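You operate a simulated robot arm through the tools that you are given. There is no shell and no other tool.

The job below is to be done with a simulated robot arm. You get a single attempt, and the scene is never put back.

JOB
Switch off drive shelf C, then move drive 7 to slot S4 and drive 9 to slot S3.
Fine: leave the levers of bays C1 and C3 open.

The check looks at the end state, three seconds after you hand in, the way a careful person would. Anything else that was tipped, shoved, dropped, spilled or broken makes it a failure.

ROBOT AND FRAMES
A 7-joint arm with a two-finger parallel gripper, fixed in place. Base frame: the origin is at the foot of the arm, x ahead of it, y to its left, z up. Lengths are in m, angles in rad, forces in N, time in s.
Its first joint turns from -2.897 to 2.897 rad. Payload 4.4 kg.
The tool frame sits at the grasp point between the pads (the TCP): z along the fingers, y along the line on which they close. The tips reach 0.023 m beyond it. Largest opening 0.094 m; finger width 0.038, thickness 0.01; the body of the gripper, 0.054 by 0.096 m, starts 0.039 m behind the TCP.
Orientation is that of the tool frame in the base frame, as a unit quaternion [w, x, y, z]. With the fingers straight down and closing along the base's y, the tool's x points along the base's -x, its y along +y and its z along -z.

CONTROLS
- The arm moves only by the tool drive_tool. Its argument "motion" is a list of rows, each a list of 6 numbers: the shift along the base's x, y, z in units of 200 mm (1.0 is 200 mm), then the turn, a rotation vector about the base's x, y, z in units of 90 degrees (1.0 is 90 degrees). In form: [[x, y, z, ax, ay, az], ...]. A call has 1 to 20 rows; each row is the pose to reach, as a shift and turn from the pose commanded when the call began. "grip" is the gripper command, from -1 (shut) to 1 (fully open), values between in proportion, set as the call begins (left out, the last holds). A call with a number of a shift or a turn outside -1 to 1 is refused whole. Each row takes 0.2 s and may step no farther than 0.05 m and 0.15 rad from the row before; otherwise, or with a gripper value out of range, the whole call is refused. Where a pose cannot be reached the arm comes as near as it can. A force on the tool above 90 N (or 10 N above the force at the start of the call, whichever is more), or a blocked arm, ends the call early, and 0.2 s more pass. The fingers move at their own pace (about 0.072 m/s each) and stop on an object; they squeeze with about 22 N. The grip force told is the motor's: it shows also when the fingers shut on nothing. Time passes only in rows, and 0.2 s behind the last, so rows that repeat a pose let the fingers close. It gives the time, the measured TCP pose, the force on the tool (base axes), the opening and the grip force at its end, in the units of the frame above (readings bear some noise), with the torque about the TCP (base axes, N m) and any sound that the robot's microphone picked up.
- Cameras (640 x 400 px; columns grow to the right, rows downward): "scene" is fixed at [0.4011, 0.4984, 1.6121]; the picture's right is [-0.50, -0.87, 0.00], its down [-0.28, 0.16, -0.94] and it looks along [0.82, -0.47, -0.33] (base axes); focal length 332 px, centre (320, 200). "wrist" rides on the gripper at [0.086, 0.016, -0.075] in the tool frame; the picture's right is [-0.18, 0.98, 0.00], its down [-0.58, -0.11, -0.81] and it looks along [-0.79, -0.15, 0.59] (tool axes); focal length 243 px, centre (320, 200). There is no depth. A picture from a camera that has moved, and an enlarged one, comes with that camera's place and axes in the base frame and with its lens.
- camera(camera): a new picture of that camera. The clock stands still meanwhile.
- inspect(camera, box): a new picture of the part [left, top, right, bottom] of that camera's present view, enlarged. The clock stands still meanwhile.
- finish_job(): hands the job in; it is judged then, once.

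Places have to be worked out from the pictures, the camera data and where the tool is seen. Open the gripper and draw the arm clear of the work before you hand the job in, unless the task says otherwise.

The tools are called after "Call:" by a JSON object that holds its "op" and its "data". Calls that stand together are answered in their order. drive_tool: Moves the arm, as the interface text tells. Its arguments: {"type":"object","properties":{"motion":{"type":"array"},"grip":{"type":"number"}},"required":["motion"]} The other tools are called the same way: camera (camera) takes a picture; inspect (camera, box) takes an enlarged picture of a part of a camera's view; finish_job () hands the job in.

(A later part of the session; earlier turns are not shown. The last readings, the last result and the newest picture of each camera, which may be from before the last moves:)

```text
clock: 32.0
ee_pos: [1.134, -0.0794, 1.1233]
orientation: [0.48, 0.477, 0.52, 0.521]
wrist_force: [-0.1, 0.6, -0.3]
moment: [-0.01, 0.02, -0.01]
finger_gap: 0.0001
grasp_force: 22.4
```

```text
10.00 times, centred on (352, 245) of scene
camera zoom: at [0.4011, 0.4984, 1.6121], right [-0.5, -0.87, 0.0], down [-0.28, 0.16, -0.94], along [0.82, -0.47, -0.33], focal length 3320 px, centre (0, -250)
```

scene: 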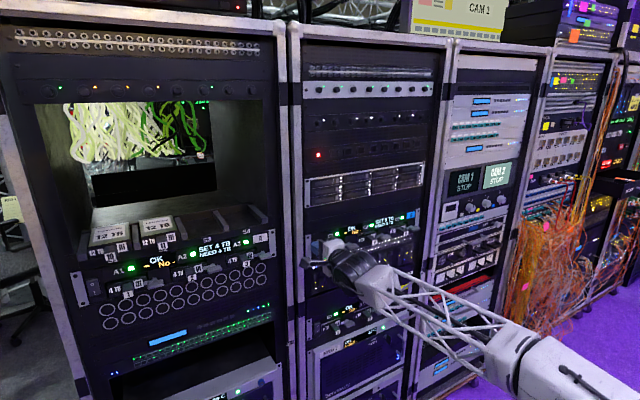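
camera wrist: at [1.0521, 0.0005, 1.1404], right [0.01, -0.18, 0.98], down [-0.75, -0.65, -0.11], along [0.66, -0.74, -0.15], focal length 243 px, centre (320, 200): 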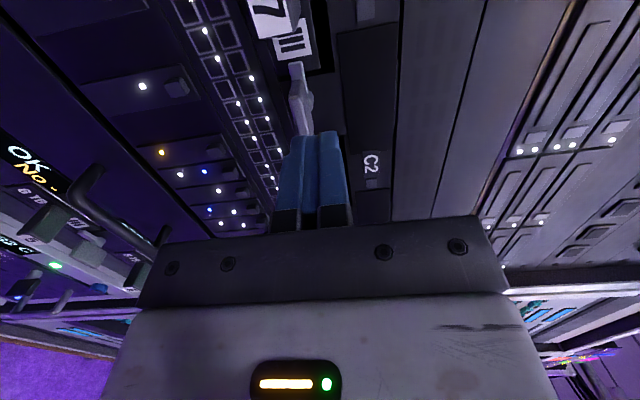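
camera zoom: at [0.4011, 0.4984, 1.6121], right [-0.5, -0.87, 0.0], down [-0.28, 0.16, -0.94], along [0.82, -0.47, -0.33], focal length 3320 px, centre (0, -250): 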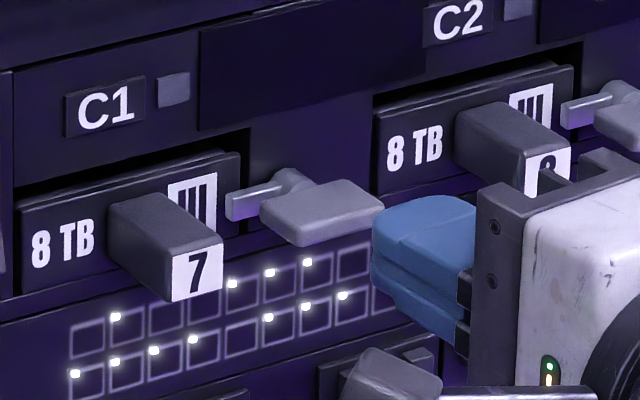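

Wing of lever C1: y from −0.063 to −0.099, x 1.183–1.204, z≈1.116, pivot axis along x at (y,z)≈(−0.081, 1.116). I'll open the fingers to ~40 mm, line up and slide over the wing from above and below.

Call:
{"op": "drive_tool", "data": {"motion": [[0, -0.008, -0.0365, 0, 0, 0], [0, -0.008, -0.0365, 0, 0, 0], [0, -0.008, -0.0365, 0, 0, 0], [0.06, -0.008, -0.0365, 0, 0, 0], [0.12, -0.008, -0.0365, 0, 0, 0], [0.17, -0.008, -0.0365, 0, 0, 0], [0.22, -0.008, -0.0365, 0, 0, 0], [0.22, -0.008, -0.0365, 0, 0, 0]], "grip": -0.15}}

Call:
{"op": "inspect", "data": {"camera": "wrist", "box": [200, 40, 440, 240]}}

Call:
{"op": "inspect", "data": {"camera": "scene", "box": [310, 215, 406, 275]}}

```text
clock: 33.8
ee_pos: [1.1778, -0.0805, 1.1153]
orientation: [0.479, 0.478, 0.521, 0.521]
wrist_force: [0.3, 0.1, 0.5]
moment: [0.03, -0.01, 0.0]
finger_gap: 0.0403
grasp_force: 0.1
```

```text
2.00 times, centred on (320, 140) of wrist
camera zoom: at [1.0961, -0.0004, 1.1327], right [0.01, -0.18, 0.98], down [-0.75, -0.65, -0.11], along [0.66, -0.74, -0.15], focal length 485 px, centre (320, 320)
```

zoom: 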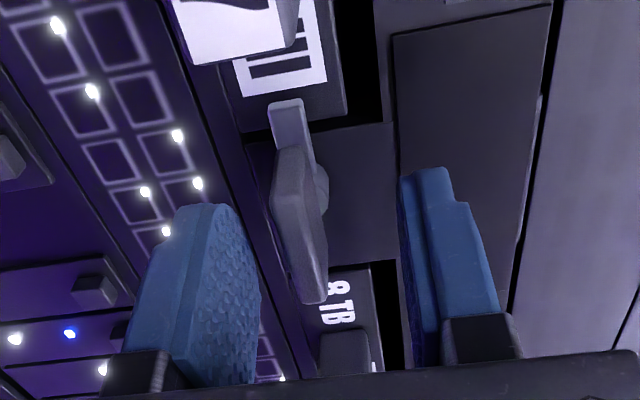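

```text
6.67 times, centred on (358, 245) of scene
camera zoom: at [0.4011, 0.4984, 1.6121], right [-0.5, -0.87, 0.0], down [-0.28, 0.16, -0.94], along [0.82, -0.47, -0.33], focal length 2213 px, centre (67, -100)
```

zoom: 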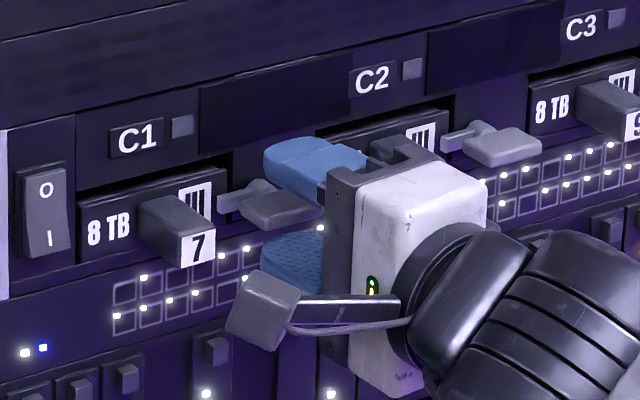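

The wing sits centrally between the two fingers. I'll close on it.

Call:
{"op": "drive_tool", "data": {"motion": [[0, 0, 0, 0, 0, 0], [0, 0, 0, 0, 0, 0], [0, 0, 0, 0, 0, 0]], "grip": -1}}

Call:
{"op": "inspect", "data": {"camera": "wrist", "box": [200, 40, 440, 240]}}

Call:
{"op": "inspect", "data": {"camera": "scene", "box": [310, 215, 406, 275]}}

```text
clock: 34.6
ee_pos: [1.1788, -0.0799, 1.112]
orientation: [0.478, 0.479, 0.521, 0.52]
wrist_force: [-7.1, 0.9, -29.9]
moment: [0.11, 0.29, 0.48]
finger_gap: 0.0083
grasp_force: 44.7
```

```text
2.00 times, centred on (320, 140) of wrist
camera zoom: at [1.0962, -0.0004, 1.1286], right [0.02, -0.18, 0.98], down [-0.76, -0.65, -0.11], along [0.66, -0.74, -0.15], focal length 485 px, centre (320, 320)
```

zoom: 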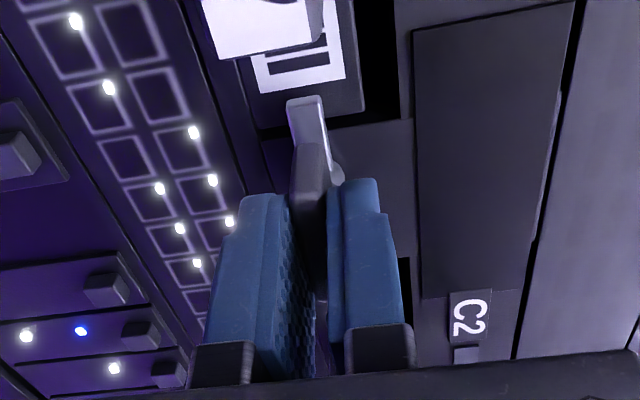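

```text
6.67 times, centred on (358, 245) of scene
camera zoom: at [0.4011, 0.4984, 1.6121], right [-0.5, -0.87, 0.0], down [-0.28, 0.16, -0.94], along [0.82, -0.47, -0.33], focal length 2213 px, centre (67, -100)
```

zoom: 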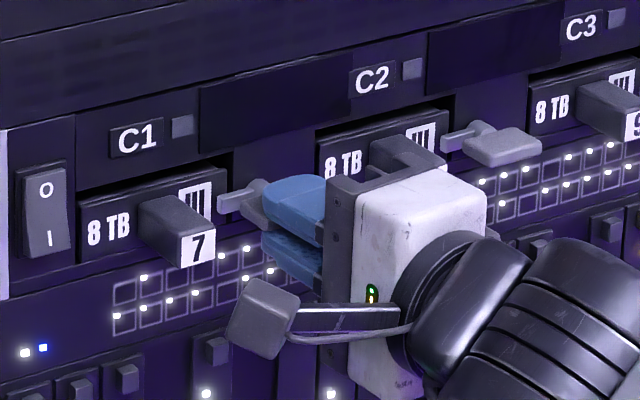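

Gripped (gap 8 mm), and the −30 N in z shows the wing is ~3 mm lower than my command. I'll relax by lowering the commanded pose and re-read the force.

Call:
{"op": "drive_tool", "data": {"motion": [[0, 0, -0.009, 0, 0, 0], [0, 0, -0.0175, 0, 0, 0], [0, 0, -0.0175, 0, 0, 0]]}}

```text
clock: 35.4
ee_pos: [1.1782, -0.0808, 1.1115]
orientation: [0.48, 0.478, 0.52, 0.521]
wrist_force: [-32.3, -3.7, -26.3]
moment: [0.19, 0.56, 0.29]
finger_gap: 0.0083
grasp_force: 45.0
```

The force moved to x as well; I want to see what touches before going on.

Call:
{"op": "inspect", "data": {"camera": "wrist", "box": [250, 80, 410, 220]}}

Call:
{"op": "inspect", "data": {"camera": "scene", "box": [325, 220, 389, 260]}}

```text
2.86 times, centred on (330, 150) of wrist
camera zoom: at [1.0962, -0.0004, 1.1282], right [0.01, -0.18, 0.98], down [-0.76, -0.65, -0.11], along [0.66, -0.74, -0.15], focal length 693 px, centre (291, 343)
```

zoom: 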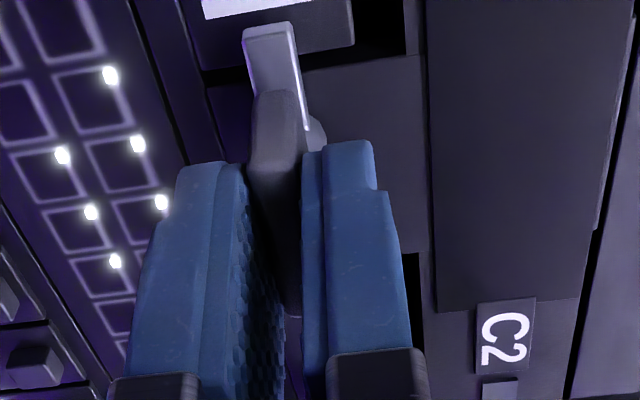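

```text
10.00 times, centred on (357, 240) of scene
camera zoom: at [0.4011, 0.4984, 1.6121], right [-0.5, -0.87, 0.0], down [-0.28, 0.16, -0.94], along [0.82, -0.47, -0.33], focal length 3320 px, centre (-50, -200)
```

zoom: 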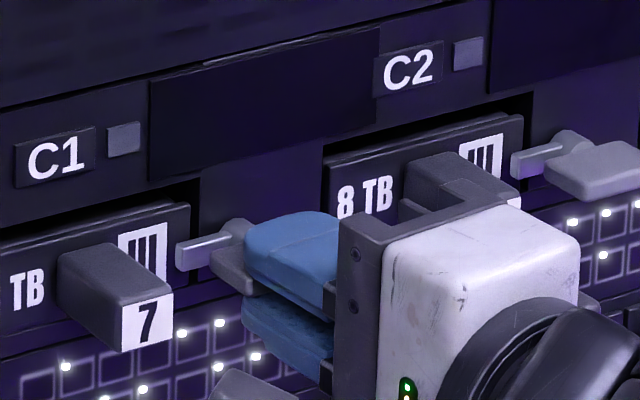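

I'll hold for a moment and re-read the force to see whether it's settling.

Call:
{"op": "drive_tool", "data": {"motion": [[0, 0, 0, 0, 0, 0], [0, 0, 0, 0, 0, 0]]}}

```text
clock: 36.0
ee_pos: [1.1771, -0.08, 1.1115]
orientation: [0.48, 0.478, 0.52, 0.52]
wrist_force: [-32.6, -6.5, -25.0]
moment: [0.15, 0.55, 0.06]
finger_gap: 0.0082
grasp_force: 44.8
```

The −x push persists, so the tips may be touching the boss behind the wing. I'll ease back 3 mm and see.

Call:
{"op": "drive_tool", "data": {"motion": [[-0.0075, 0, 0, 0, 0, 0], [-0.015, 0, 0, 0, 0, 0], [-0.015, 0, 0, 0, 0, 0]]}}

```text
clock: 36.8
ee_pos: [1.1747, -0.0788, 1.1124]
orientation: [0.479, 0.478, 0.52, 0.52]
wrist_force: [33.8, -4.1, -25.8]
moment: [0.18, 0.49, -0.21]
finger_gap: 0.0083
grasp_force: 44.9
```

The x force flipped sign, so it's just friction of the grip on the wing. I'll re-centre x (+1.5 mm) and lower z another 2 mm to balance the vertical force.

Call:
{"op": "drive_tool", "data": {"motion": [[0.004, 0, -0.005, 0, 0, 0], [0.0075, 0, -0.01, 0, 0, 0], [0.0075, 0, -0.01, 0, 0, 0]]}}

```text
clock: 37.6
ee_pos: [1.1756, -0.0795, 1.1111]
orientation: [0.48, 0.477, 0.52, 0.521]
wrist_force: [-33.1, 3.1, -12.9]
moment: [0.2, 0.46, 0.11]
finger_gap: 0.0083
grasp_force: 44.3
```

The vertical force is shrinking (−13 N). Now I'll test a small clockwise turn (+12° about x) and read the torque.

Call:
{"op": "drive_tool", "data": {"motion": [[-0.0035, 0, -0.005, 0.035, 0, 0], [-0.0035, 0, -0.005, 0.07, 0, 0], [-0.0035, 0, -0.005, 0.1, 0, 0], [-0.0035, 0, -0.005, 0.13, 0, 0], [-0.0035, 0, -0.005, 0.13, 0, 0]]}}

Call:
{"op": "inspect", "data": {"camera": "scene", "box": [325, 220, 389, 260]}}

Call:
{"op": "inspect", "data": {"camera": "wrist", "box": [250, 80, 410, 220]}}

```text
clock: 38.8
ee_pos: [1.1743, -0.0793, 1.1112]
orientation: [0.428, 0.524, 0.464, 0.571]
wrist_force: [32.8, 4.2, 2.3]
moment: [-0.04, 0.15, 0.19]
finger_gap: 0.0082
grasp_force: 45.0
```

```text
10.00 times, centred on (357, 240) of scene
camera zoom: at [0.4011, 0.4984, 1.6121], right [-0.5, -0.87, 0.0], down [-0.28, 0.16, -0.94], along [0.82, -0.47, -0.33], focal length 3320 px, centre (-50, -200)
```

zoom: 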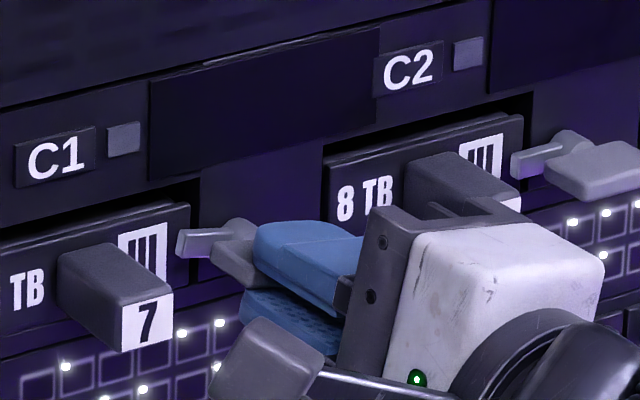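

```text
2.86 times, centred on (330, 150) of wrist
camera zoom: at [1.0933, -0.0048, 1.1435], right [0.01, -0.38, 0.93], down [-0.75, -0.61, -0.24], along [0.66, -0.7, -0.29], focal length 693 px, centre (291, 343)
```

zoom: 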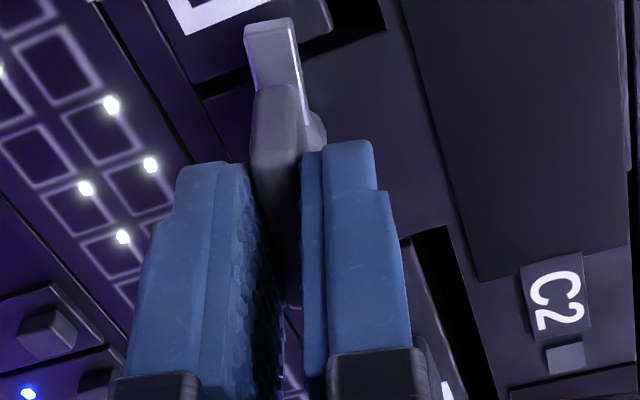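

The lever turned with the gripper with almost no resistance (tongue rising). I'll continue the clockwise turn in stages.

Call:
{"op": "drive_tool", "data": {"motion": [[0.002, 0, 0, 0.04, 0, 0], [0.002, 0, 0, 0.08, 0, 0], [0.002, 0, 0, 0.12, 0, 0], [0.002, 0, 0, 0.16, 0, 0], [0.002, 0, 0, 0.2, 0, 0], [0.002, 0, 0, 0.24, 0, 0], [0.002, 0, 0, 0.28, 0, 0], [0.002, 0, 0, 0.32, 0, 0], [0.002, 0, 0, 0.32, 0, 0]]}}

Call:
{"op": "inspect", "data": {"camera": "scene", "box": [310, 215, 406, 275]}}

```text
clock: 40.8
ee_pos: [1.1754, -0.0796, 1.11]
orientation: [0.285, 0.614, 0.307, 0.669]
wrist_force: [-26.9, 7.9, 13.3]
moment: [0.01, -0.31, 0.52]
finger_gap: 0.0083
grasp_force: 44.9
```

```text
6.67 times, centred on (358, 245) of scene
camera zoom: at [0.4011, 0.4984, 1.6121], right [-0.5, -0.87, 0.0], down [-0.28, 0.16, -0.94], along [0.82, -0.47, -0.33], focal length 2213 px, centre (67, -100)
```

zoom: 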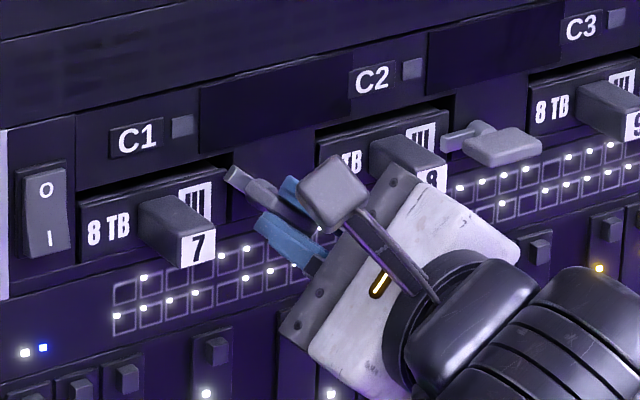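

About 40° done; tongue clearly rising. Continuing another ~35°.

Call:
{"op": "drive_tool", "data": {"motion": [[0, 0, 0.003, 0.04, 0, 0], [0, 0, 0.005, 0.08, 0, 0], [0, 0, 0.005, 0.12, 0, 0], [0, 0, 0.005, 0.16, 0, 0], [0, 0, 0.005, 0.2, 0, 0], [0, 0, 0.005, 0.24, 0, 0], [0, 0, 0.005, 0.28, 0, 0], [0, 0, 0.005, 0.32, 0, 0], [0, 0, 0.005, 0.36, 0, 0], [0, 0, 0.005, 0.4, 0, 0], [0, 0, 0.005, 0.4, 0, 0]]}}

Call:
{"op": "inspect", "data": {"camera": "scene", "box": [310, 215, 406, 275]}}

Call:
{"op": "camera", "data": {"camera": "wrist"}}

```text
clock: 43.2
ee_pos: [1.1756, -0.0787, 1.1108]
orientation: [0.081, 0.672, 0.087, 0.731]
wrist_force: [16.7, 18.3, -13.2]
moment: [-0.06, 1.3, 0.07]
finger_gap: 0.0083
grasp_force: 45.0
```

```text
6.67 times, centred on (358, 245) of scene
camera zoom: at [0.4011, 0.4984, 1.6121], right [-0.5, -0.87, 0.0], down [-0.28, 0.16, -0.94], along [0.82, -0.47, -0.33], focal length 2213 px, centre (67, -100)
```

zoom: 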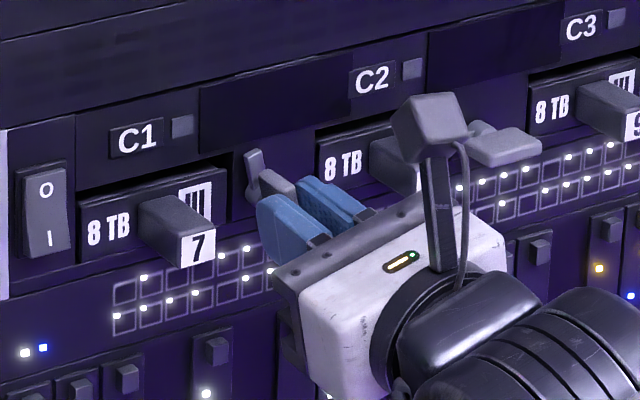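

```text
taken
camera wrist: at [1.0945, -0.0756, 1.1919], right [0.01, -1.0, 0.05], down [-0.76, -0.04, -0.65], along [0.65, -0.03, -0.76], focal length 243 px, centre (320, 200)
```

wrist: 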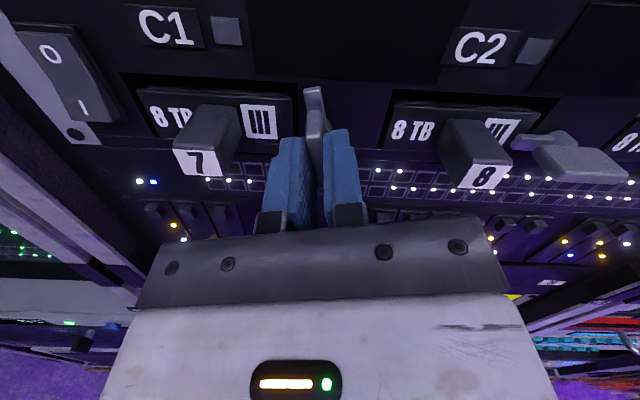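

Lever C1 is now ~76° open, the tongue clear of drive 7. I'll finish to about 88° and read the torque.

Call:
{"op": "drive_tool", "data": {"motion": [[0, 0, 0, 0.035, 0, 0], [0, 0, 0, 0.07, 0, 0], [0, 0, 0, 0.1, 0, 0], [0, 0, 0, 0.13, 0, 0], [0, 0, 0, 0.13, 0, 0]]}}

Call:
{"op": "camera", "data": {"camera": "wrist"}}

```text
clock: 44.4
ee_pos: [1.1758, -0.078, 1.1106]
orientation: [0.011, 0.677, 0.013, 0.735]
wrist_force: [15.6, 39.8, -21.4]
moment: [-0.09, 0.08, 0.73]
finger_gap: 0.0083
grasp_force: 44.9
```

```text
taken
camera wrist: at [1.0941, -0.0918, 1.191], right [0.01, -0.99, -0.15], down [-0.76, 0.09, -0.65], along [0.65, 0.12, -0.75], focal length 243 px, centre (320, 200)
```

wrist: 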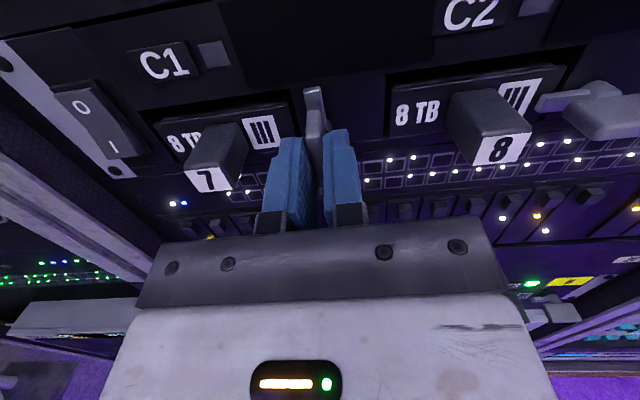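

Lever C1 is at ~88° and holds. I'll open the fingers to about 30 mm and draw straight back out.

Call:
{"op": "drive_tool", "data": {"motion": [[0, 0, 0, 0, 0, 0], [0, 0, 0, 0, 0, 0], [0, 0, 0, 0, 0, 0], [-0.06, 0, 0, 0, 0, 0], [-0.12, 0, 0, 0, 0, 0], [-0.18, 0, 0, 0, 0, 0], [-0.25, 0, 0, 0, 0, 0], [-0.25, 0, 0, 0, 0, 0]], "grip": -0.36}}

Call:
{"op": "camera", "data": {"camera": "wrist"}}

Call:
{"op": "inspect", "data": {"camera": "scene", "box": [310, 215, 406, 275]}}

```text
clock: 46.2
ee_pos: [1.1247, -0.0812, 1.1098]
orientation: [0.011, 0.677, 0.013, 0.736]
wrist_force: [0.0, -0.5, 0.1]
moment: [0.03, 0.0, 0.01]
finger_gap: 0.0299
grasp_force: 0.1
```

```text
taken
camera wrist: at [1.0441, -0.0947, 1.1915], right [0.02, -0.99, -0.15], down [-0.76, 0.08, -0.65], along [0.65, 0.13, -0.75], focal length 243 px, centre (320, 200)
```

wrist: 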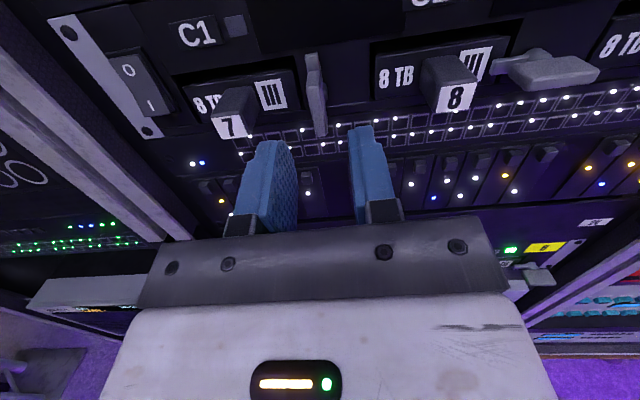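

```text
6.67 times, centred on (358, 245) of scene
camera zoom: at [0.4011, 0.4984, 1.6121], right [-0.5, -0.87, 0.0], down [-0.28, 0.16, -0.94], along [0.82, -0.47, -0.33], focal length 2213 px, centre (67, -100)
```

zoom: 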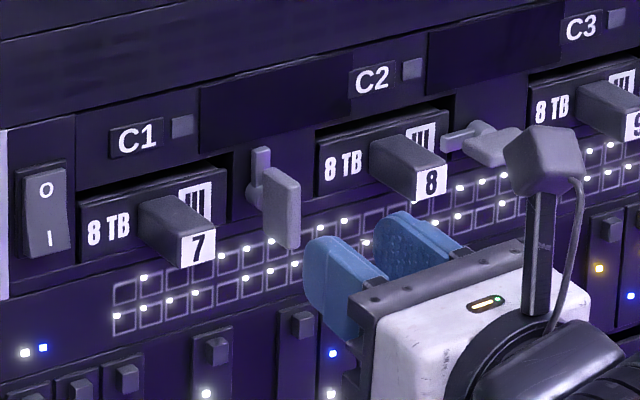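

Lever C1 stands open (tongue up, wing vertical). Handle 7's front is at ≈(1.180, −0.022, 1.113). I'll level the tool, line up in front of handle 7, and dry-run the pull-out path backwards to see if the arm can follow it.

Call:
{"op": "drive_tool", "data": {"motion": [[0, 0.06, 0.003, 0.005, 0.0135, 0], [0, 0.12, 0.006, 0.011, 0.027, 0], [0, 0.18, 0.008, 0.016, 0.04, 0], [0, 0.24, 0.01, 0.0215, 0.053, 0], [0, 0.295, 0.01, 0.0215, 0.053, 0], [0, 0.295, 0.01, 0.0215, 0.053, 0]]}}

Call:
{"op": "drive_tool", "data": {"motion": [[-0.06, 0, 0, 0, 0, 0], [-0.12, 0, 0, 0, 0, 0], [-0.18, 0, 0, 0, 0, 0], [-0.24, 0, 0, 0, 0, 0], [-0.3, 0, 0, 0, 0, 0], [-0.36, 0, 0, 0, 0, 0], [-0.42, 0, 0, 0, 0, 0], [-0.42, 0, 0, 0, 0, 0]]}}

```text
clock: 47.6
ee_pos: [1.1298, -0.0325, 1.1168]
orientation: [-0.008, 0.71, 0.008, 0.704]
wrist_force: [0.1, -0.3, 1.0]
moment: [0.0, -0.02, -0.03]
finger_gap: 0.0299
grasp_force: 0.0
out of reach, approached as far as the arm can: row 2, 3, 4, 5, 6
```

```text
clock: 49.4
ee_pos: [1.0484, -0.0467, 1.121]
orientation: [-0.01, 0.709, 0.01, 0.705]
wrist_force: [-0.1, 0.5, 0.1]
moment: [0.0, 0.0, -0.04]
finger_gap: 0.03
grasp_force: 0.0
out of reach, approached as far as the arm can: row 1, 2, 3, 4, 5, 6, 7, 8
```

The level camera-above pose falls 1–2 cm short here. Sometimes repeated rows converged, so I'll test whether holding the same target for several rows lets the arm get there (free space, nothing held).

Call:
{"op": "drive_tool", "data": {"motion": [[0.1, 0.12, -0.045, 0, 0, 0], [0.1, 0.12, -0.045, 0, 0, 0], [0.1, 0.12, -0.045, 0, 0, 0], [0.1, 0.12, -0.045, 0, 0, 0], [0.1, 0.12, -0.045, 0, 0, 0], [0.1, 0.12, -0.045, 0, 0, 0], [0.1, 0.12, -0.045, 0, 0, 0], [0.1, 0.12, -0.045, 0, 0, 0]]}}

Call:
{"op": "camera", "data": {"camera": "scene"}}

```text
clock: 51.2
ee_pos: [1.0719, -0.0389, 1.1157]
orientation: [-0.01, 0.71, 0.01, 0.704]
wrist_force: [0.3, 0.2, 0.4]
moment: [-0.01, 0.0, 0.03]
finger_gap: 0.0301
grasp_force: 0.0
out of reach, approached as far as the arm can: row 1, 2, 3, 4, 5, 6, 7, 8
```

```text
taken
```

scene: 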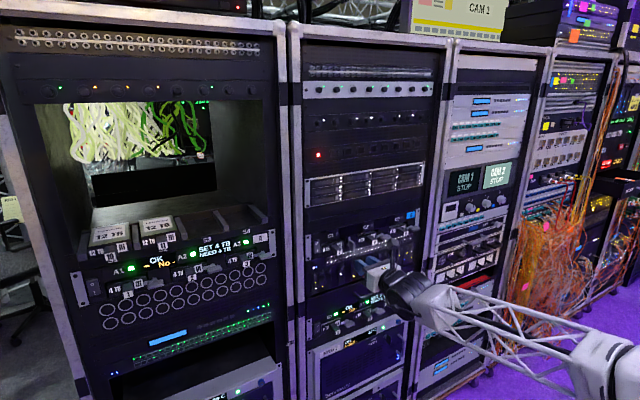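

That is a true limit for this orientation. I'll test which small tilt relieves it: first yaw 6° to the left at the desired place.

Call:
{"op": "drive_tool", "data": {"motion": [[0, 0.03, -0.01, 0, 0, 0.035], [0, 0.06, -0.02, 0, 0, 0.07], [0, 0.085, -0.02, 0, 0, 0.07], [0, 0.085, -0.02, 0, 0, 0.07]]}}

Call:
{"op": "drive_tool", "data": {"motion": [[0, 0, 0, 0, -0.035, 0], [0, 0, 0, 0, -0.07, 0], [0, 0, 0, 0, -0.07, 0]]}}

```text
clock: 52.2
ee_pos: [1.0714, -0.0222, 1.1119]
orientation: [-0.038, 0.706, 0.039, 0.706]
wrist_force: [-0.6, 0.5, 0.7]
moment: [-0.02, 0.02, 0.02]
finger_gap: 0.0302
grasp_force: 0.0
```

```text
clock: 53.0
ee_pos: [1.0708, -0.021, 1.1149]
orientation: [-0.037, 0.667, 0.041, 0.743]
wrist_force: [0.6, -0.2, -0.1]
moment: [0.0, 0.0, -0.01]
finger_gap: 0.0301
grasp_force: 0.2
```

A 6° left yaw makes this spot fully reachable, so the arm prefers yawing left. With a vertical-closing grip (pads above/below the handle) the tool can be yawed relative to the drive, so I'll use camera-left with ~15° left yaw. First I roll back to camera-left and then set that yaw.

Call:
{"op": "drive_tool", "data": {"motion": [[0, 0, 0, -0.0909, 0, 0], [0, 0, 0, -0.1818, 0, 0], [0, 0, 0, -0.2727, 0, 0], [0, 0, 0, -0.3636, 0, 0], [0, 0, 0, -0.4545, 0, 0], [0, 0, 0, -0.5454, 0, 0], [0, 0, 0, -0.6363, 0, 0], [0, 0, 0, -0.7272, 0, 0], [0, 0, 0, -0.8181, 0, 0], [0, 0, 0, -0.909, 0, 0], [0, 0, 0, -1, 0, 0]]}}

Call:
{"op": "drive_tool", "data": {"motion": [[0, 0, 0, 0, -0.035, 0.05], [0, 0, 0, 0, -0.07, 0.1], [0, 0, 0, 0, -0.07, 0.1]]}}

```text
clock: 55.4
ee_pos: [1.0708, -0.0218, 1.1118]
orientation: [0.446, 0.496, 0.555, 0.497]
wrist_force: [-0.1, -0.3, -0.7]
moment: [0.01, 0.0, 0.0]
finger_gap: 0.0301
grasp_force: 0.0
```

```text
clock: 56.2
ee_pos: [1.0706, -0.0213, 1.112]
orientation: [0.434, 0.424, 0.567, 0.557]
wrist_force: [0.0, 0.4, 0.2]
moment: [-0.02, -0.01, -0.01]
finger_gap: 0.0302
grasp_force: 0.0
```

Reached with no limit flagged: yaw 15° left, level. Now I dry-run the end of the pull-out (x=1.01), then lift to z≈1.30 and head over towards S4.

Call:
{"op": "drive_tool", "data": {"motion": [[-0.1, 0, 0, 0.0127, 0, 0], [-0.2, 0, 0, 0.0127, 0, 0], [-0.3, 0, 0, 0.0127, 0, 0], [-0.3, 0, 0, 0.0127, 0, 0]]}}

Call:
{"op": "drive_tool", "data": {"motion": [[0, 0, 0.2, 0, 0, 0], [0, 0, 0.4, 0, 0, 0], [0, 0, 0.6, 0, 0, 0], [0, 0, 0.8, 0, 0, 0], [0, 0, 0.95, 0, 0, 0], [0, 0, 0.95, 0, 0, 0]]}}

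Call:
{"op": "drive_tool", "data": {"motion": [[0, 0.15, 0, 0, 0, 0], [0, 0.3, 0, 0, 0, 0], [0, 0.45, 0, 0, 0, 0], [0, 0.6, 0, 0, 0, 0], [0, 0.75, 0, 0, 0, 0], [0, 0.9, 0, 0, 0, 0], [0, 0.9, 0, 0, 0, 0]]}}

Call:
{"op": "camera", "data": {"camera": "wrist"}}

Call:
{"op": "camera", "data": {"camera": "scene"}}

```text
clock: 57.2
ee_pos: [1.01, -0.0206, 1.1125]
orientation: [0.43, 0.427, 0.562, 0.563]
wrist_force: [-0.5, 0.0, 1.6]
moment: [-0.01, 0.0, 0.02]
finger_gap: 0.0299
grasp_force: 0.0
```

```text
clock: 58.6
ee_pos: [1.0131, -0.0201, 1.3038]
orientation: [0.431, 0.427, 0.562, 0.562]
wrist_force: [0.2, -0.5, -0.1]
moment: [0.02, 0.0, 0.01]
finger_gap: 0.03
grasp_force: 0.0
```

```text
clock: 60.2
ee_pos: [1.0132, 0.1568, 1.3041]
orientation: [0.43, 0.427, 0.561, 0.564]
wrist_force: [0.2, 0.3, 0.2]
moment: [0.01, 0.0, -0.03]
finger_gap: 0.0304
grasp_force: 0.1
```

```text
taken
camera wrist: at [0.9179, 0.2207, 1.3209], right [0.04, -0.18, 0.98], down [-0.62, -0.77, -0.11], along [0.78, -0.61, -0.15], focal length 243 px, centre (320, 200)
```

wrist: 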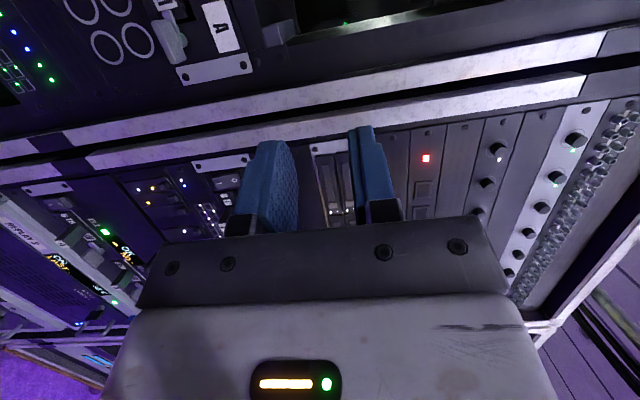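

```text
taken
```

scene: 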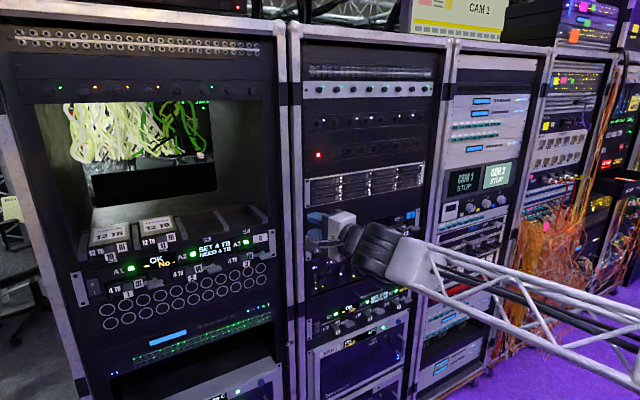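

All reachable. I continue the dry run to S4's front: y=0.26, then forward to x≈1.15 at z≈1.30 (clear of the rail at x≈1.22), and take pictures of the slots.

Call:
{"op": "drive_tool", "data": {"motion": [[0, 0.15, 0, 0, 0, 0], [0, 0.3, 0, 0, 0, 0], [0, 0.45, 0, 0, 0, 0], [0.1, 0.52, 0, 0, 0, 0], [0.25, 0.52, 0, 0, 0, 0], [0.4, 0.52, 0, 0, 0, 0], [0.55, 0.52, 0, 0, 0, 0], [0.68, 0.52, 0, 0, 0, 0], [0.68, 0.52, 0, 0, 0, 0]]}}

Call:
{"op": "camera", "data": {"camera": "wrist"}}

Call:
{"op": "camera", "data": {"camera": "scene"}}

```text
clock: 62.2
ee_pos: [1.1484, 0.263, 1.3019]
orientation: [0.431, 0.428, 0.561, 0.563]
wrist_force: [0.7, -0.6, -0.9]
moment: [-0.03, 0.01, 0.0]
finger_gap: 0.0301
grasp_force: 0.0
```

```text
taken
camera wrist: at [1.0529, 0.3264, 1.3188], right [0.04, -0.18, 0.98], down [-0.62, -0.77, -0.11], along [0.78, -0.61, -0.15], focal length 243 px, centre (320, 200)
```

wrist: 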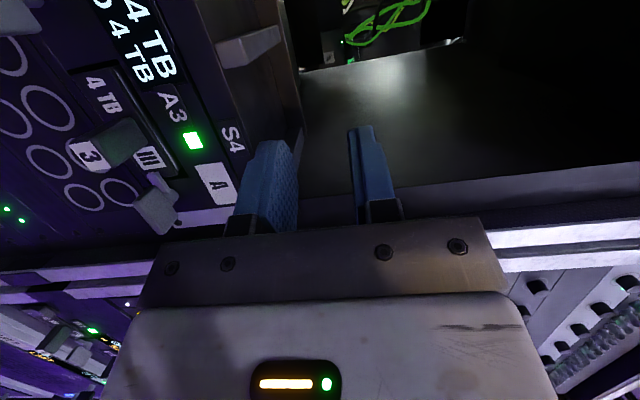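

```text
taken
```

scene: 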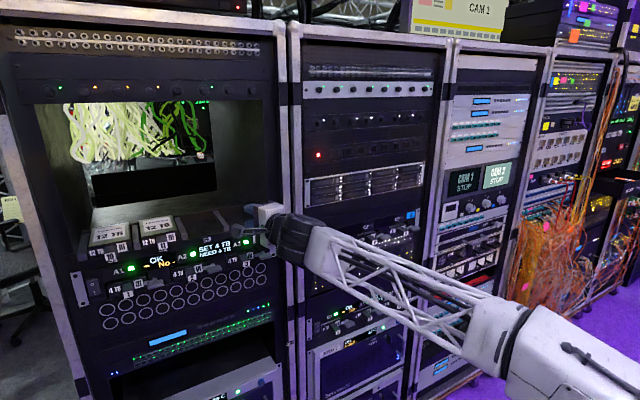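

Reachable too. Let me enlarge the slot area from here to measure S3/S4 dividers, floor and rail.

Call:
{"op": "inspect", "data": {"camera": "wrist", "box": [140, 0, 380, 200]}}

Call:
{"op": "inspect", "data": {"camera": "scene", "box": [80, 200, 280, 270]}}

Call:
{"op": "inspect", "data": {"camera": "scene", "box": [180, 195, 276, 255]}}

```text
2.00 times, centred on (260, 100) of wrist
camera zoom: at [1.0529, 0.3264, 1.3188], right [0.04, -0.18, 0.98], down [-0.62, -0.77, -0.11], along [0.78, -0.61, -0.15], focal length 485 px, centre (440, 400)
```

zoom: 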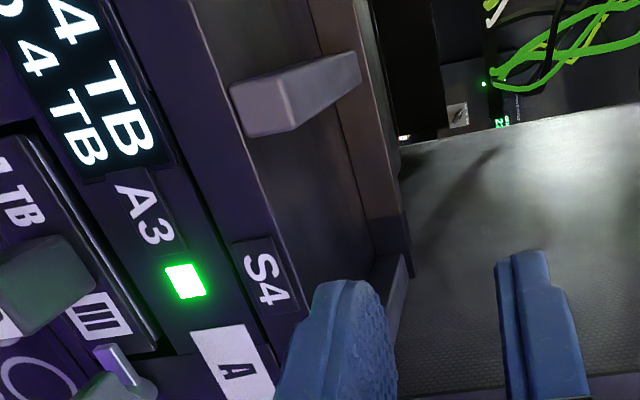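

```text
3.20 times, centred on (180, 235) of scene
camera zoom: at [0.4011, 0.4984, 1.6121], right [-0.5, -0.87, 0.0], down [-0.28, 0.16, -0.94], along [0.82, -0.47, -0.33], focal length 1062 px, centre (768, 88)
```

zoom: 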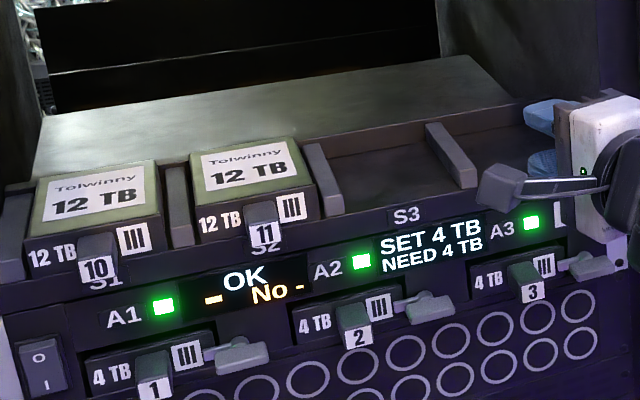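

```text
6.67 times, centred on (228, 225) of scene
camera zoom: at [0.4011, 0.4984, 1.6121], right [-0.5, -0.87, 0.0], down [-0.28, 0.16, -0.94], along [0.82, -0.47, -0.33], focal length 2213 px, centre (933, 33)
```

zoom: 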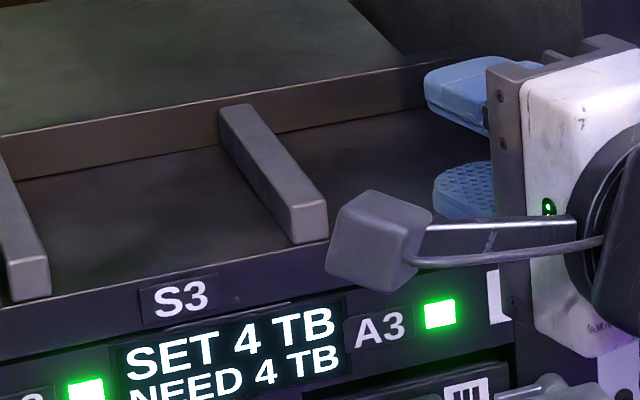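

Slot geometry (base frame): S3 spans y≈0.318–0.409, S4 y≈0.214–0.304 (centre ≈0.259), floor z≈1.248, dividers up to z≈1.264, stored drives sit with face at x≈1.22 — the same x as in the bay. Now I go back to handle 7, fingers opened to ~40 mm.

Call:
{"op": "drive_tool", "data": {"motion": [[-0.15, 0, 0, 0, 0, 0], [-0.35, 0, 0, 0, 0, 0], [-0.35, -0.16, -0.12, 0, 0, 0], [-0.35, -0.32, -0.24, 0, 0, 0], [-0.35, -0.48, -0.36, 0, 0, 0], [-0.35, -0.64, -0.48, 0, 0, 0], [-0.35, -0.8, -0.6, 0, 0, 0], [-0.35, -0.96, -0.72, 0, 0, 0]], "grip": -0.15}}

Call:
{"op": "drive_tool", "data": {"motion": [[0, -0.15, -0.07, 0, 0, 0], [0, -0.3, -0.14, 0, 0, 0], [0, -0.465, -0.225, 0, 0, 0], [0, -0.465, -0.225, 0, 0, 0]]}}

Call:
{"op": "camera", "data": {"camera": "wrist"}}

```text
clock: 64.0
ee_pos: [1.0781, 0.0703, 1.1598]
orientation: [0.43, 0.428, 0.561, 0.563]
wrist_force: [1.0, -0.3, 0.8]
moment: [0.02, 0.03, 0.04]
finger_gap: 0.04
grasp_force: 0.0
```

```text
clock: 65.0
ee_pos: [1.0786, -0.0218, 1.1146]
orientation: [0.43, 0.428, 0.561, 0.563]
wrist_force: [0.3, 0.1, 1.7]
moment: [0.01, 0.0, 0.0]
finger_gap: 0.0403
grasp_force: 0.1
```

```text
taken
camera wrist: at [0.9821, 0.0414, 1.1318], right [0.04, -0.18, 0.98], down [-0.62, -0.77, -0.11], along [0.78, -0.61, -0.15], focal length 243 px, centre (320, 200)
```

wrist: 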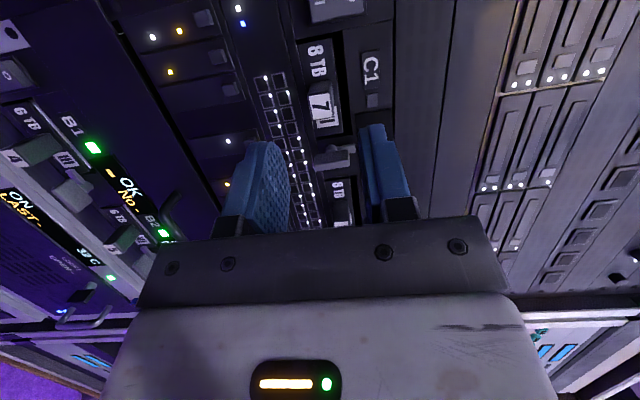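

Handle 7 appears at ≈(1.18, −0.021, 1.113), well centred between the open fingers. I advance over it slowly to TCP x≈1.191.

Call:
{"op": "drive_tool", "data": {"motion": [[0.12, 0, -0.013, 0, 0, 0], [0.24, 0, -0.013, 0, 0, 0], [0.34, 0, -0.013, 0, 0, 0], [0.42, 0, -0.013, 0, 0, 0], [0.48, 0, -0.013, 0, 0, 0], [0.52, 0, -0.013, 0, 0, 0], [0.56, 0, -0.013, 0, 0, 0], [0.56, 0, -0.013, 0, 0, 0]]}}

Call:
{"op": "inspect", "data": {"camera": "wrist", "box": [200, 40, 440, 240]}}

Call:
{"op": "inspect", "data": {"camera": "scene", "box": [290, 210, 386, 270]}}

```text
clock: 66.8
ee_pos: [1.1922, -0.0228, 1.1122]
orientation: [0.43, 0.429, 0.561, 0.563]
wrist_force: [0.1, 0.1, 0.2]
moment: [0.01, 0.01, 0.06]
finger_gap: 0.04
grasp_force: 0.0
```

```text
2.00 times, centred on (320, 140) of wrist
camera zoom: at [1.0958, 0.041, 1.1285], right [0.04, -0.18, 0.98], down [-0.62, -0.77, -0.11], along [0.78, -0.61, -0.15], focal length 485 px, centre (320, 320)
```

zoom: 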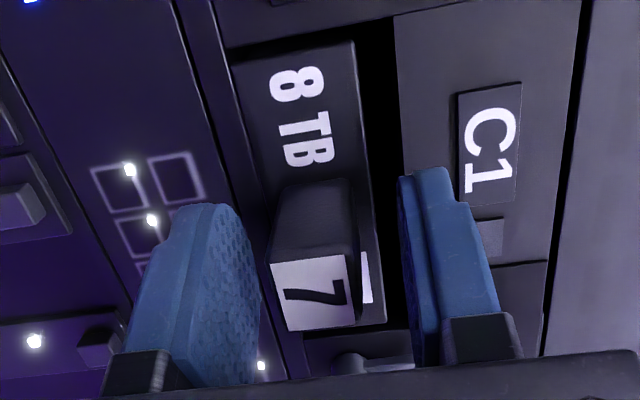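

```text
6.67 times, centred on (338, 240) of scene
camera zoom: at [0.4011, 0.4984, 1.6121], right [-0.5, -0.87, 0.0], down [-0.28, 0.16, -0.94], along [0.82, -0.47, -0.33], focal length 2213 px, centre (200, -67)
```

zoom: 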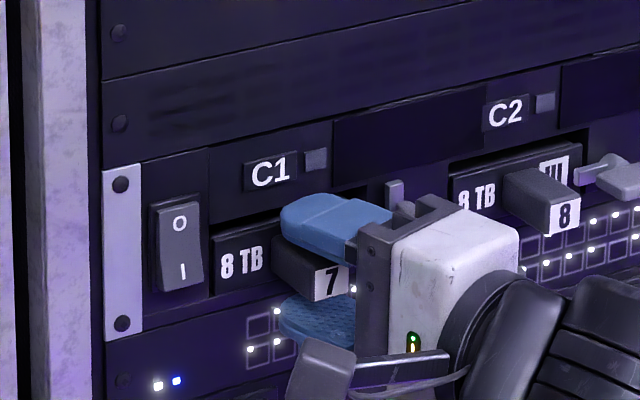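

Handle 7 is between the pads. Closing the gripper now.

Call:
{"op": "drive_tool", "data": {"motion": [[0, 0, 0, 0, 0, 0], [0, 0, 0, 0, 0, 0], [0, 0, 0, 0, 0, 0], [0, 0, 0, 0, 0, 0]], "grip": -1}}

```text
clock: 67.8
ee_pos: [1.1916, -0.0226, 1.1109]
orientation: [0.431, 0.428, 0.561, 0.563]
wrist_force: [-0.4, 0.3, 0.0]
moment: [0.03, 0.23, -0.03]
finger_gap: 0.02
grasp_force: 22.4
```

Firm grip (gap 20 mm, 22 N) with hardly any side load. I pull straight back slowly, first 15 mm.

Call:
{"op": "drive_tool", "data": {"motion": [[-0.015, 0, 0, 0, 0, 0], [-0.03, 0, 0, 0, 0, 0], [-0.05, 0, 0, 0, 0, 0], [-0.075, 0, 0, 0, 0, 0]]}}

Call:
{"op": "inspect", "data": {"camera": "scene", "box": [290, 210, 386, 270]}}

```text
clock: 68.8
ee_pos: [1.1737, -0.0226, 1.1121]
orientation: [0.43, 0.428, 0.561, 0.563]
wrist_force: [2.0, -0.8, 1.4]
moment: [-0.01, 0.05, -0.02]
finger_gap: 0.0199
grasp_force: 22.3
```

```text
6.67 times, centred on (338, 240) of scene
camera zoom: at [0.4011, 0.4984, 1.6121], right [-0.5, -0.87, 0.0], down [-0.28, 0.16, -0.94], along [0.82, -0.47, -0.33], focal length 2213 px, centre (200, -67)
```

zoom: 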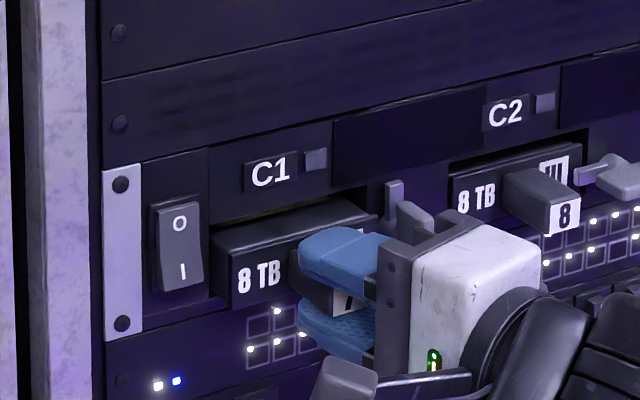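

The drive is sliding out freely (2 N). I continue pulling until about 1.5 cm of it is still in the bay.

Call:
{"op": "drive_tool", "data": {"motion": [[-0.06, 0, 0, 0, 0, 0], [-0.12, 0, 0, 0, 0, 0], [-0.18, 0, 0, 0, 0, 0], [-0.24, 0, 0, 0, 0, 0], [-0.3, 0, 0, 0, 0, 0], [-0.36, 0, 0, 0, 0, 0], [-0.42, 0, 0, 0, 0, 0], [-0.5, 0, 0, 0, 0, 0], [-0.5, 0, 0, 0, 0, 0]]}}

Call:
{"op": "inspect", "data": {"camera": "scene", "box": [290, 200, 450, 300]}}

Call:
{"op": "camera", "data": {"camera": "wrist"}}

```text
clock: 70.8
ee_pos: [1.0749, -0.0212, 1.1128]
orientation: [0.43, 0.428, 0.56, 0.564]
wrist_force: [0.7, 0.9, -1.2]
moment: [-0.02, 0.28, 0.03]
finger_gap: 0.02
grasp_force: 21.7
```

```text
4.00 times, centred on (370, 250) of scene
camera zoom: at [0.4011, 0.4984, 1.6121], right [-0.5, -0.87, 0.0], down [-0.28, 0.16, -0.94], along [0.82, -0.47, -0.33], focal length 1328 px, centre (120, 0)
```

zoom: 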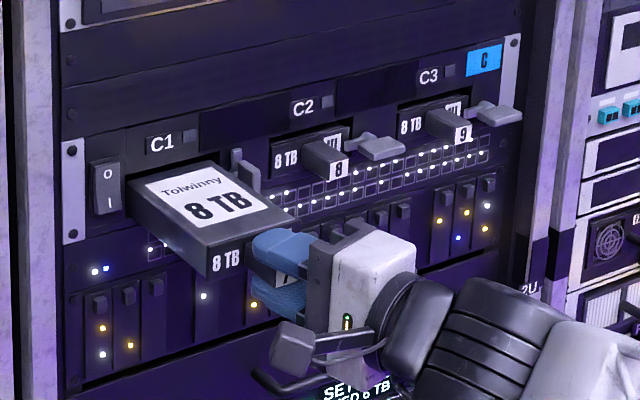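

```text
taken
camera wrist: at [0.9793, 0.0415, 1.1292], right [0.04, -0.18, 0.98], down [-0.62, -0.77, -0.11], along [0.78, -0.61, -0.15], focal length 243 px, centre (320, 200)
```

wrist: 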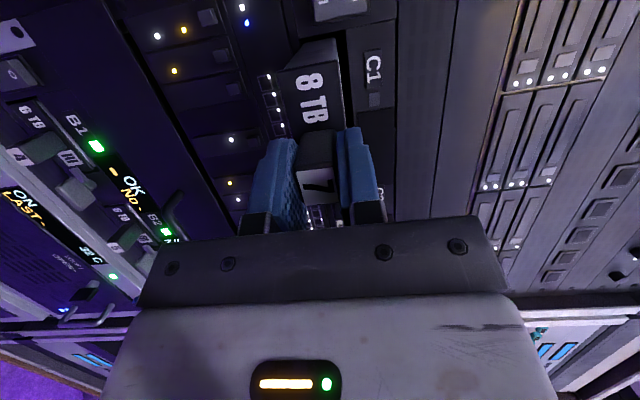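

Pitch moment is only 0.28 N·m and the grip holds level; the drive weighs roughly 0.3 kg. I pull fully clear (TCP x≈1.02) and check that it stays level.

Call:
{"op": "drive_tool", "data": {"motion": [[-0.05, 0, 0, 0, 0, 0], [-0.1, 0, 0, 0, 0, 0], [-0.15, 0, 0, 0, 0, 0], [-0.2, 0, 0, 0, 0, 0], [-0.25, 0, 0, 0, 0, 0], [-0.29, 0, 0, 0, 0, 0], [-0.29, 0, 0, 0, 0, 0]]}}

Call:
{"op": "inspect", "data": {"camera": "scene", "box": [290, 200, 450, 300]}}

```text
clock: 72.4
ee_pos: [1.0159, -0.0241, 1.1107]
orientation: [0.429, 0.428, 0.562, 0.563]
wrist_force: [0.3, 0.3, 0.5]
moment: [-0.02, 0.31, 0.05]
finger_gap: 0.0201
grasp_force: 22.2
```

```text
4.00 times, centred on (370, 250) of scene
camera zoom: at [0.4011, 0.4984, 1.6121], right [-0.5, -0.87, 0.0], down [-0.28, 0.16, -0.94], along [0.82, -0.47, -0.33], focal length 1328 px, centre (120, 0)
```

zoom: 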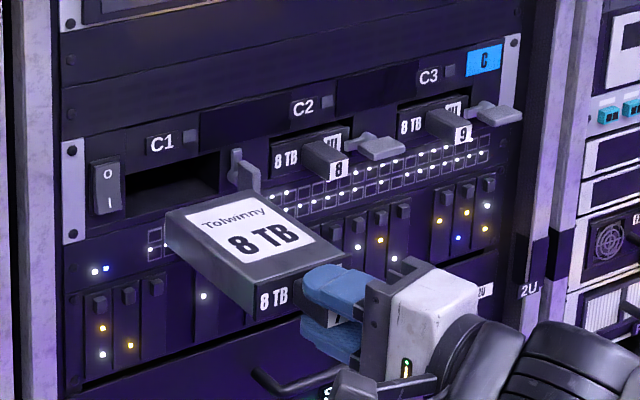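

Drive 7 is out, level and firmly held. I lift it straight up to z≈1.306, gently.

Call:
{"op": "drive_tool", "data": {"motion": [[0, 0, 0.06, 0, 0, 0], [0, 0, 0.14, 0, 0, 0], [0, 0, 0.24, 0, 0, 0], [0, 0, 0.34, 0, 0, 0], [0, 0, 0.44, 0, 0, 0], [0, 0, 0.54, 0, 0, 0], [0, 0, 0.64, 0, 0, 0], [0, 0, 0.74, 0, 0, 0], [0, 0, 0.84, 0, 0, 0], [0, 0, 0.92, 0, 0, 0], [0, 0, 0.975, 0, 0, 0], [0, 0, 0.975, 0, 0, 0]]}}

Call:
{"op": "drive_tool", "data": {"motion": [[0, 0.05, 0, 0, 0, 0], [0, 0.12, 0, 0, 0, 0], [0, 0.22, 0, 0, 0, 0], [0, 0.32, 0, 0, 0, 0], [0, 0.42, 0, 0, 0, 0], [0, 0.52, 0, 0, 0, 0], [0, 0.62, 0, 0, 0, 0], [0, 0.7, 0, 0, 0, 0], [0, 0.75, 0, 0, 0, 0], [0, 0.75, 0, 0, 0, 0]]}}

Call:
{"op": "camera", "data": {"camera": "scene"}}

```text
clock: 75.0
ee_pos: [1.0168, -0.0219, 1.3063]
orientation: [0.43, 0.428, 0.562, 0.563]
wrist_force: [-1.0, -0.3, -3.0]
moment: [0.01, 0.31, -0.03]
finger_gap: 0.0201
grasp_force: 21.8
```

```text
clock: 77.2
ee_pos: [1.0158, 0.1276, 1.3063]
orientation: [0.43, 0.428, 0.561, 0.563]
wrist_force: [-0.3, 0.4, -3.8]
moment: [0.02, 0.26, 0.01]
finger_gap: 0.0201
grasp_force: 22.2
```

```text
taken
```

scene: 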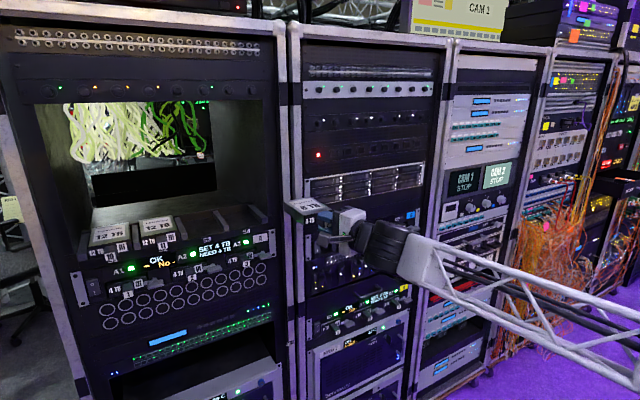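

Posts between the racks reach out to about x≈1.197, the drive's rear is at ≈1.18. I move 8 mm further back while shifting left to y≈0.259.

Call:
{"op": "drive_tool", "data": {"motion": [[-0.04, 0, 0, 0, 0, 0], [-0.04, 0.08, 0, 0, 0, 0], [-0.04, 0.16, 0, 0, 0, 0], [-0.04, 0.26, 0, 0, 0, 0], [-0.04, 0.36, 0, 0, 0, 0], [-0.04, 0.46, 0, 0, 0, 0], [-0.04, 0.56, 0, 0, 0, 0], [-0.04, 0.62, 0, 0, 0, 0], [-0.04, 0.657, 0, 0, 0, 0], [-0.04, 0.657, 0, 0, 0, 0]]}}

Call:
{"op": "camera", "data": {"camera": "scene"}}

Call:
{"op": "inspect", "data": {"camera": "scene", "box": [180, 160, 340, 260]}}

Call:
{"op": "camera", "data": {"camera": "wrist"}}

```text
clock: 79.4
ee_pos: [1.0081, 0.2591, 1.3049]
orientation: [0.43, 0.428, 0.562, 0.563]
wrist_force: [-0.4, 0.2, -3.8]
moment: [-0.01, 0.3, 0.0]
finger_gap: 0.0199
grasp_force: 21.7
```

```text
taken
```

scene: 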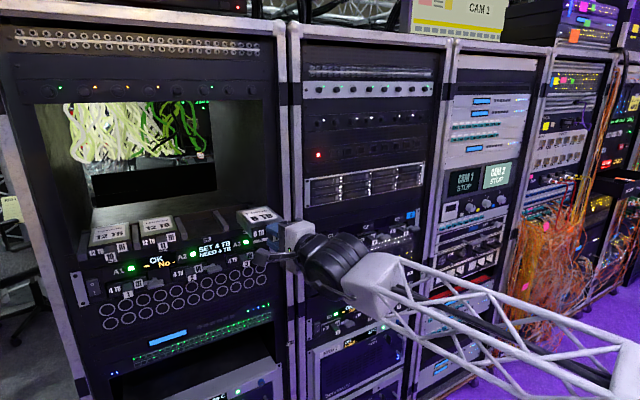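

```text
4.00 times, centred on (260, 210) of scene
camera zoom: at [0.4011, 0.4984, 1.6121], right [-0.5, -0.87, 0.0], down [-0.28, 0.16, -0.94], along [0.82, -0.47, -0.33], focal length 1328 px, centre (560, 160)
```

zoom: 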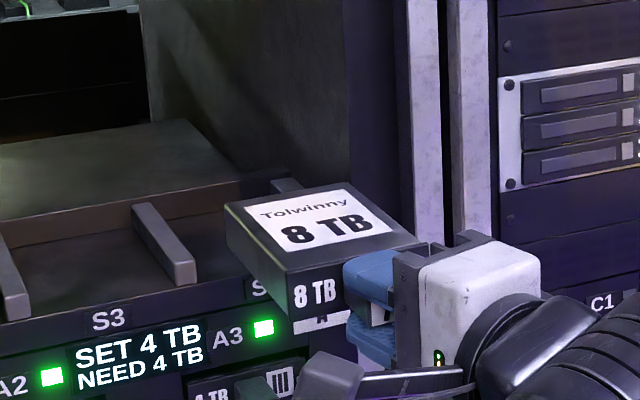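

```text
taken
camera wrist: at [0.9134, 0.3223, 1.3224], right [0.04, -0.18, 0.98], down [-0.62, -0.77, -0.11], along [0.78, -0.61, -0.15], focal length 243 px, centre (320, 200)
```

wrist: 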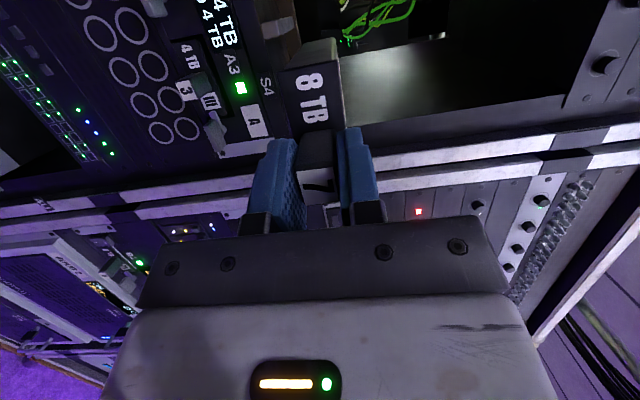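

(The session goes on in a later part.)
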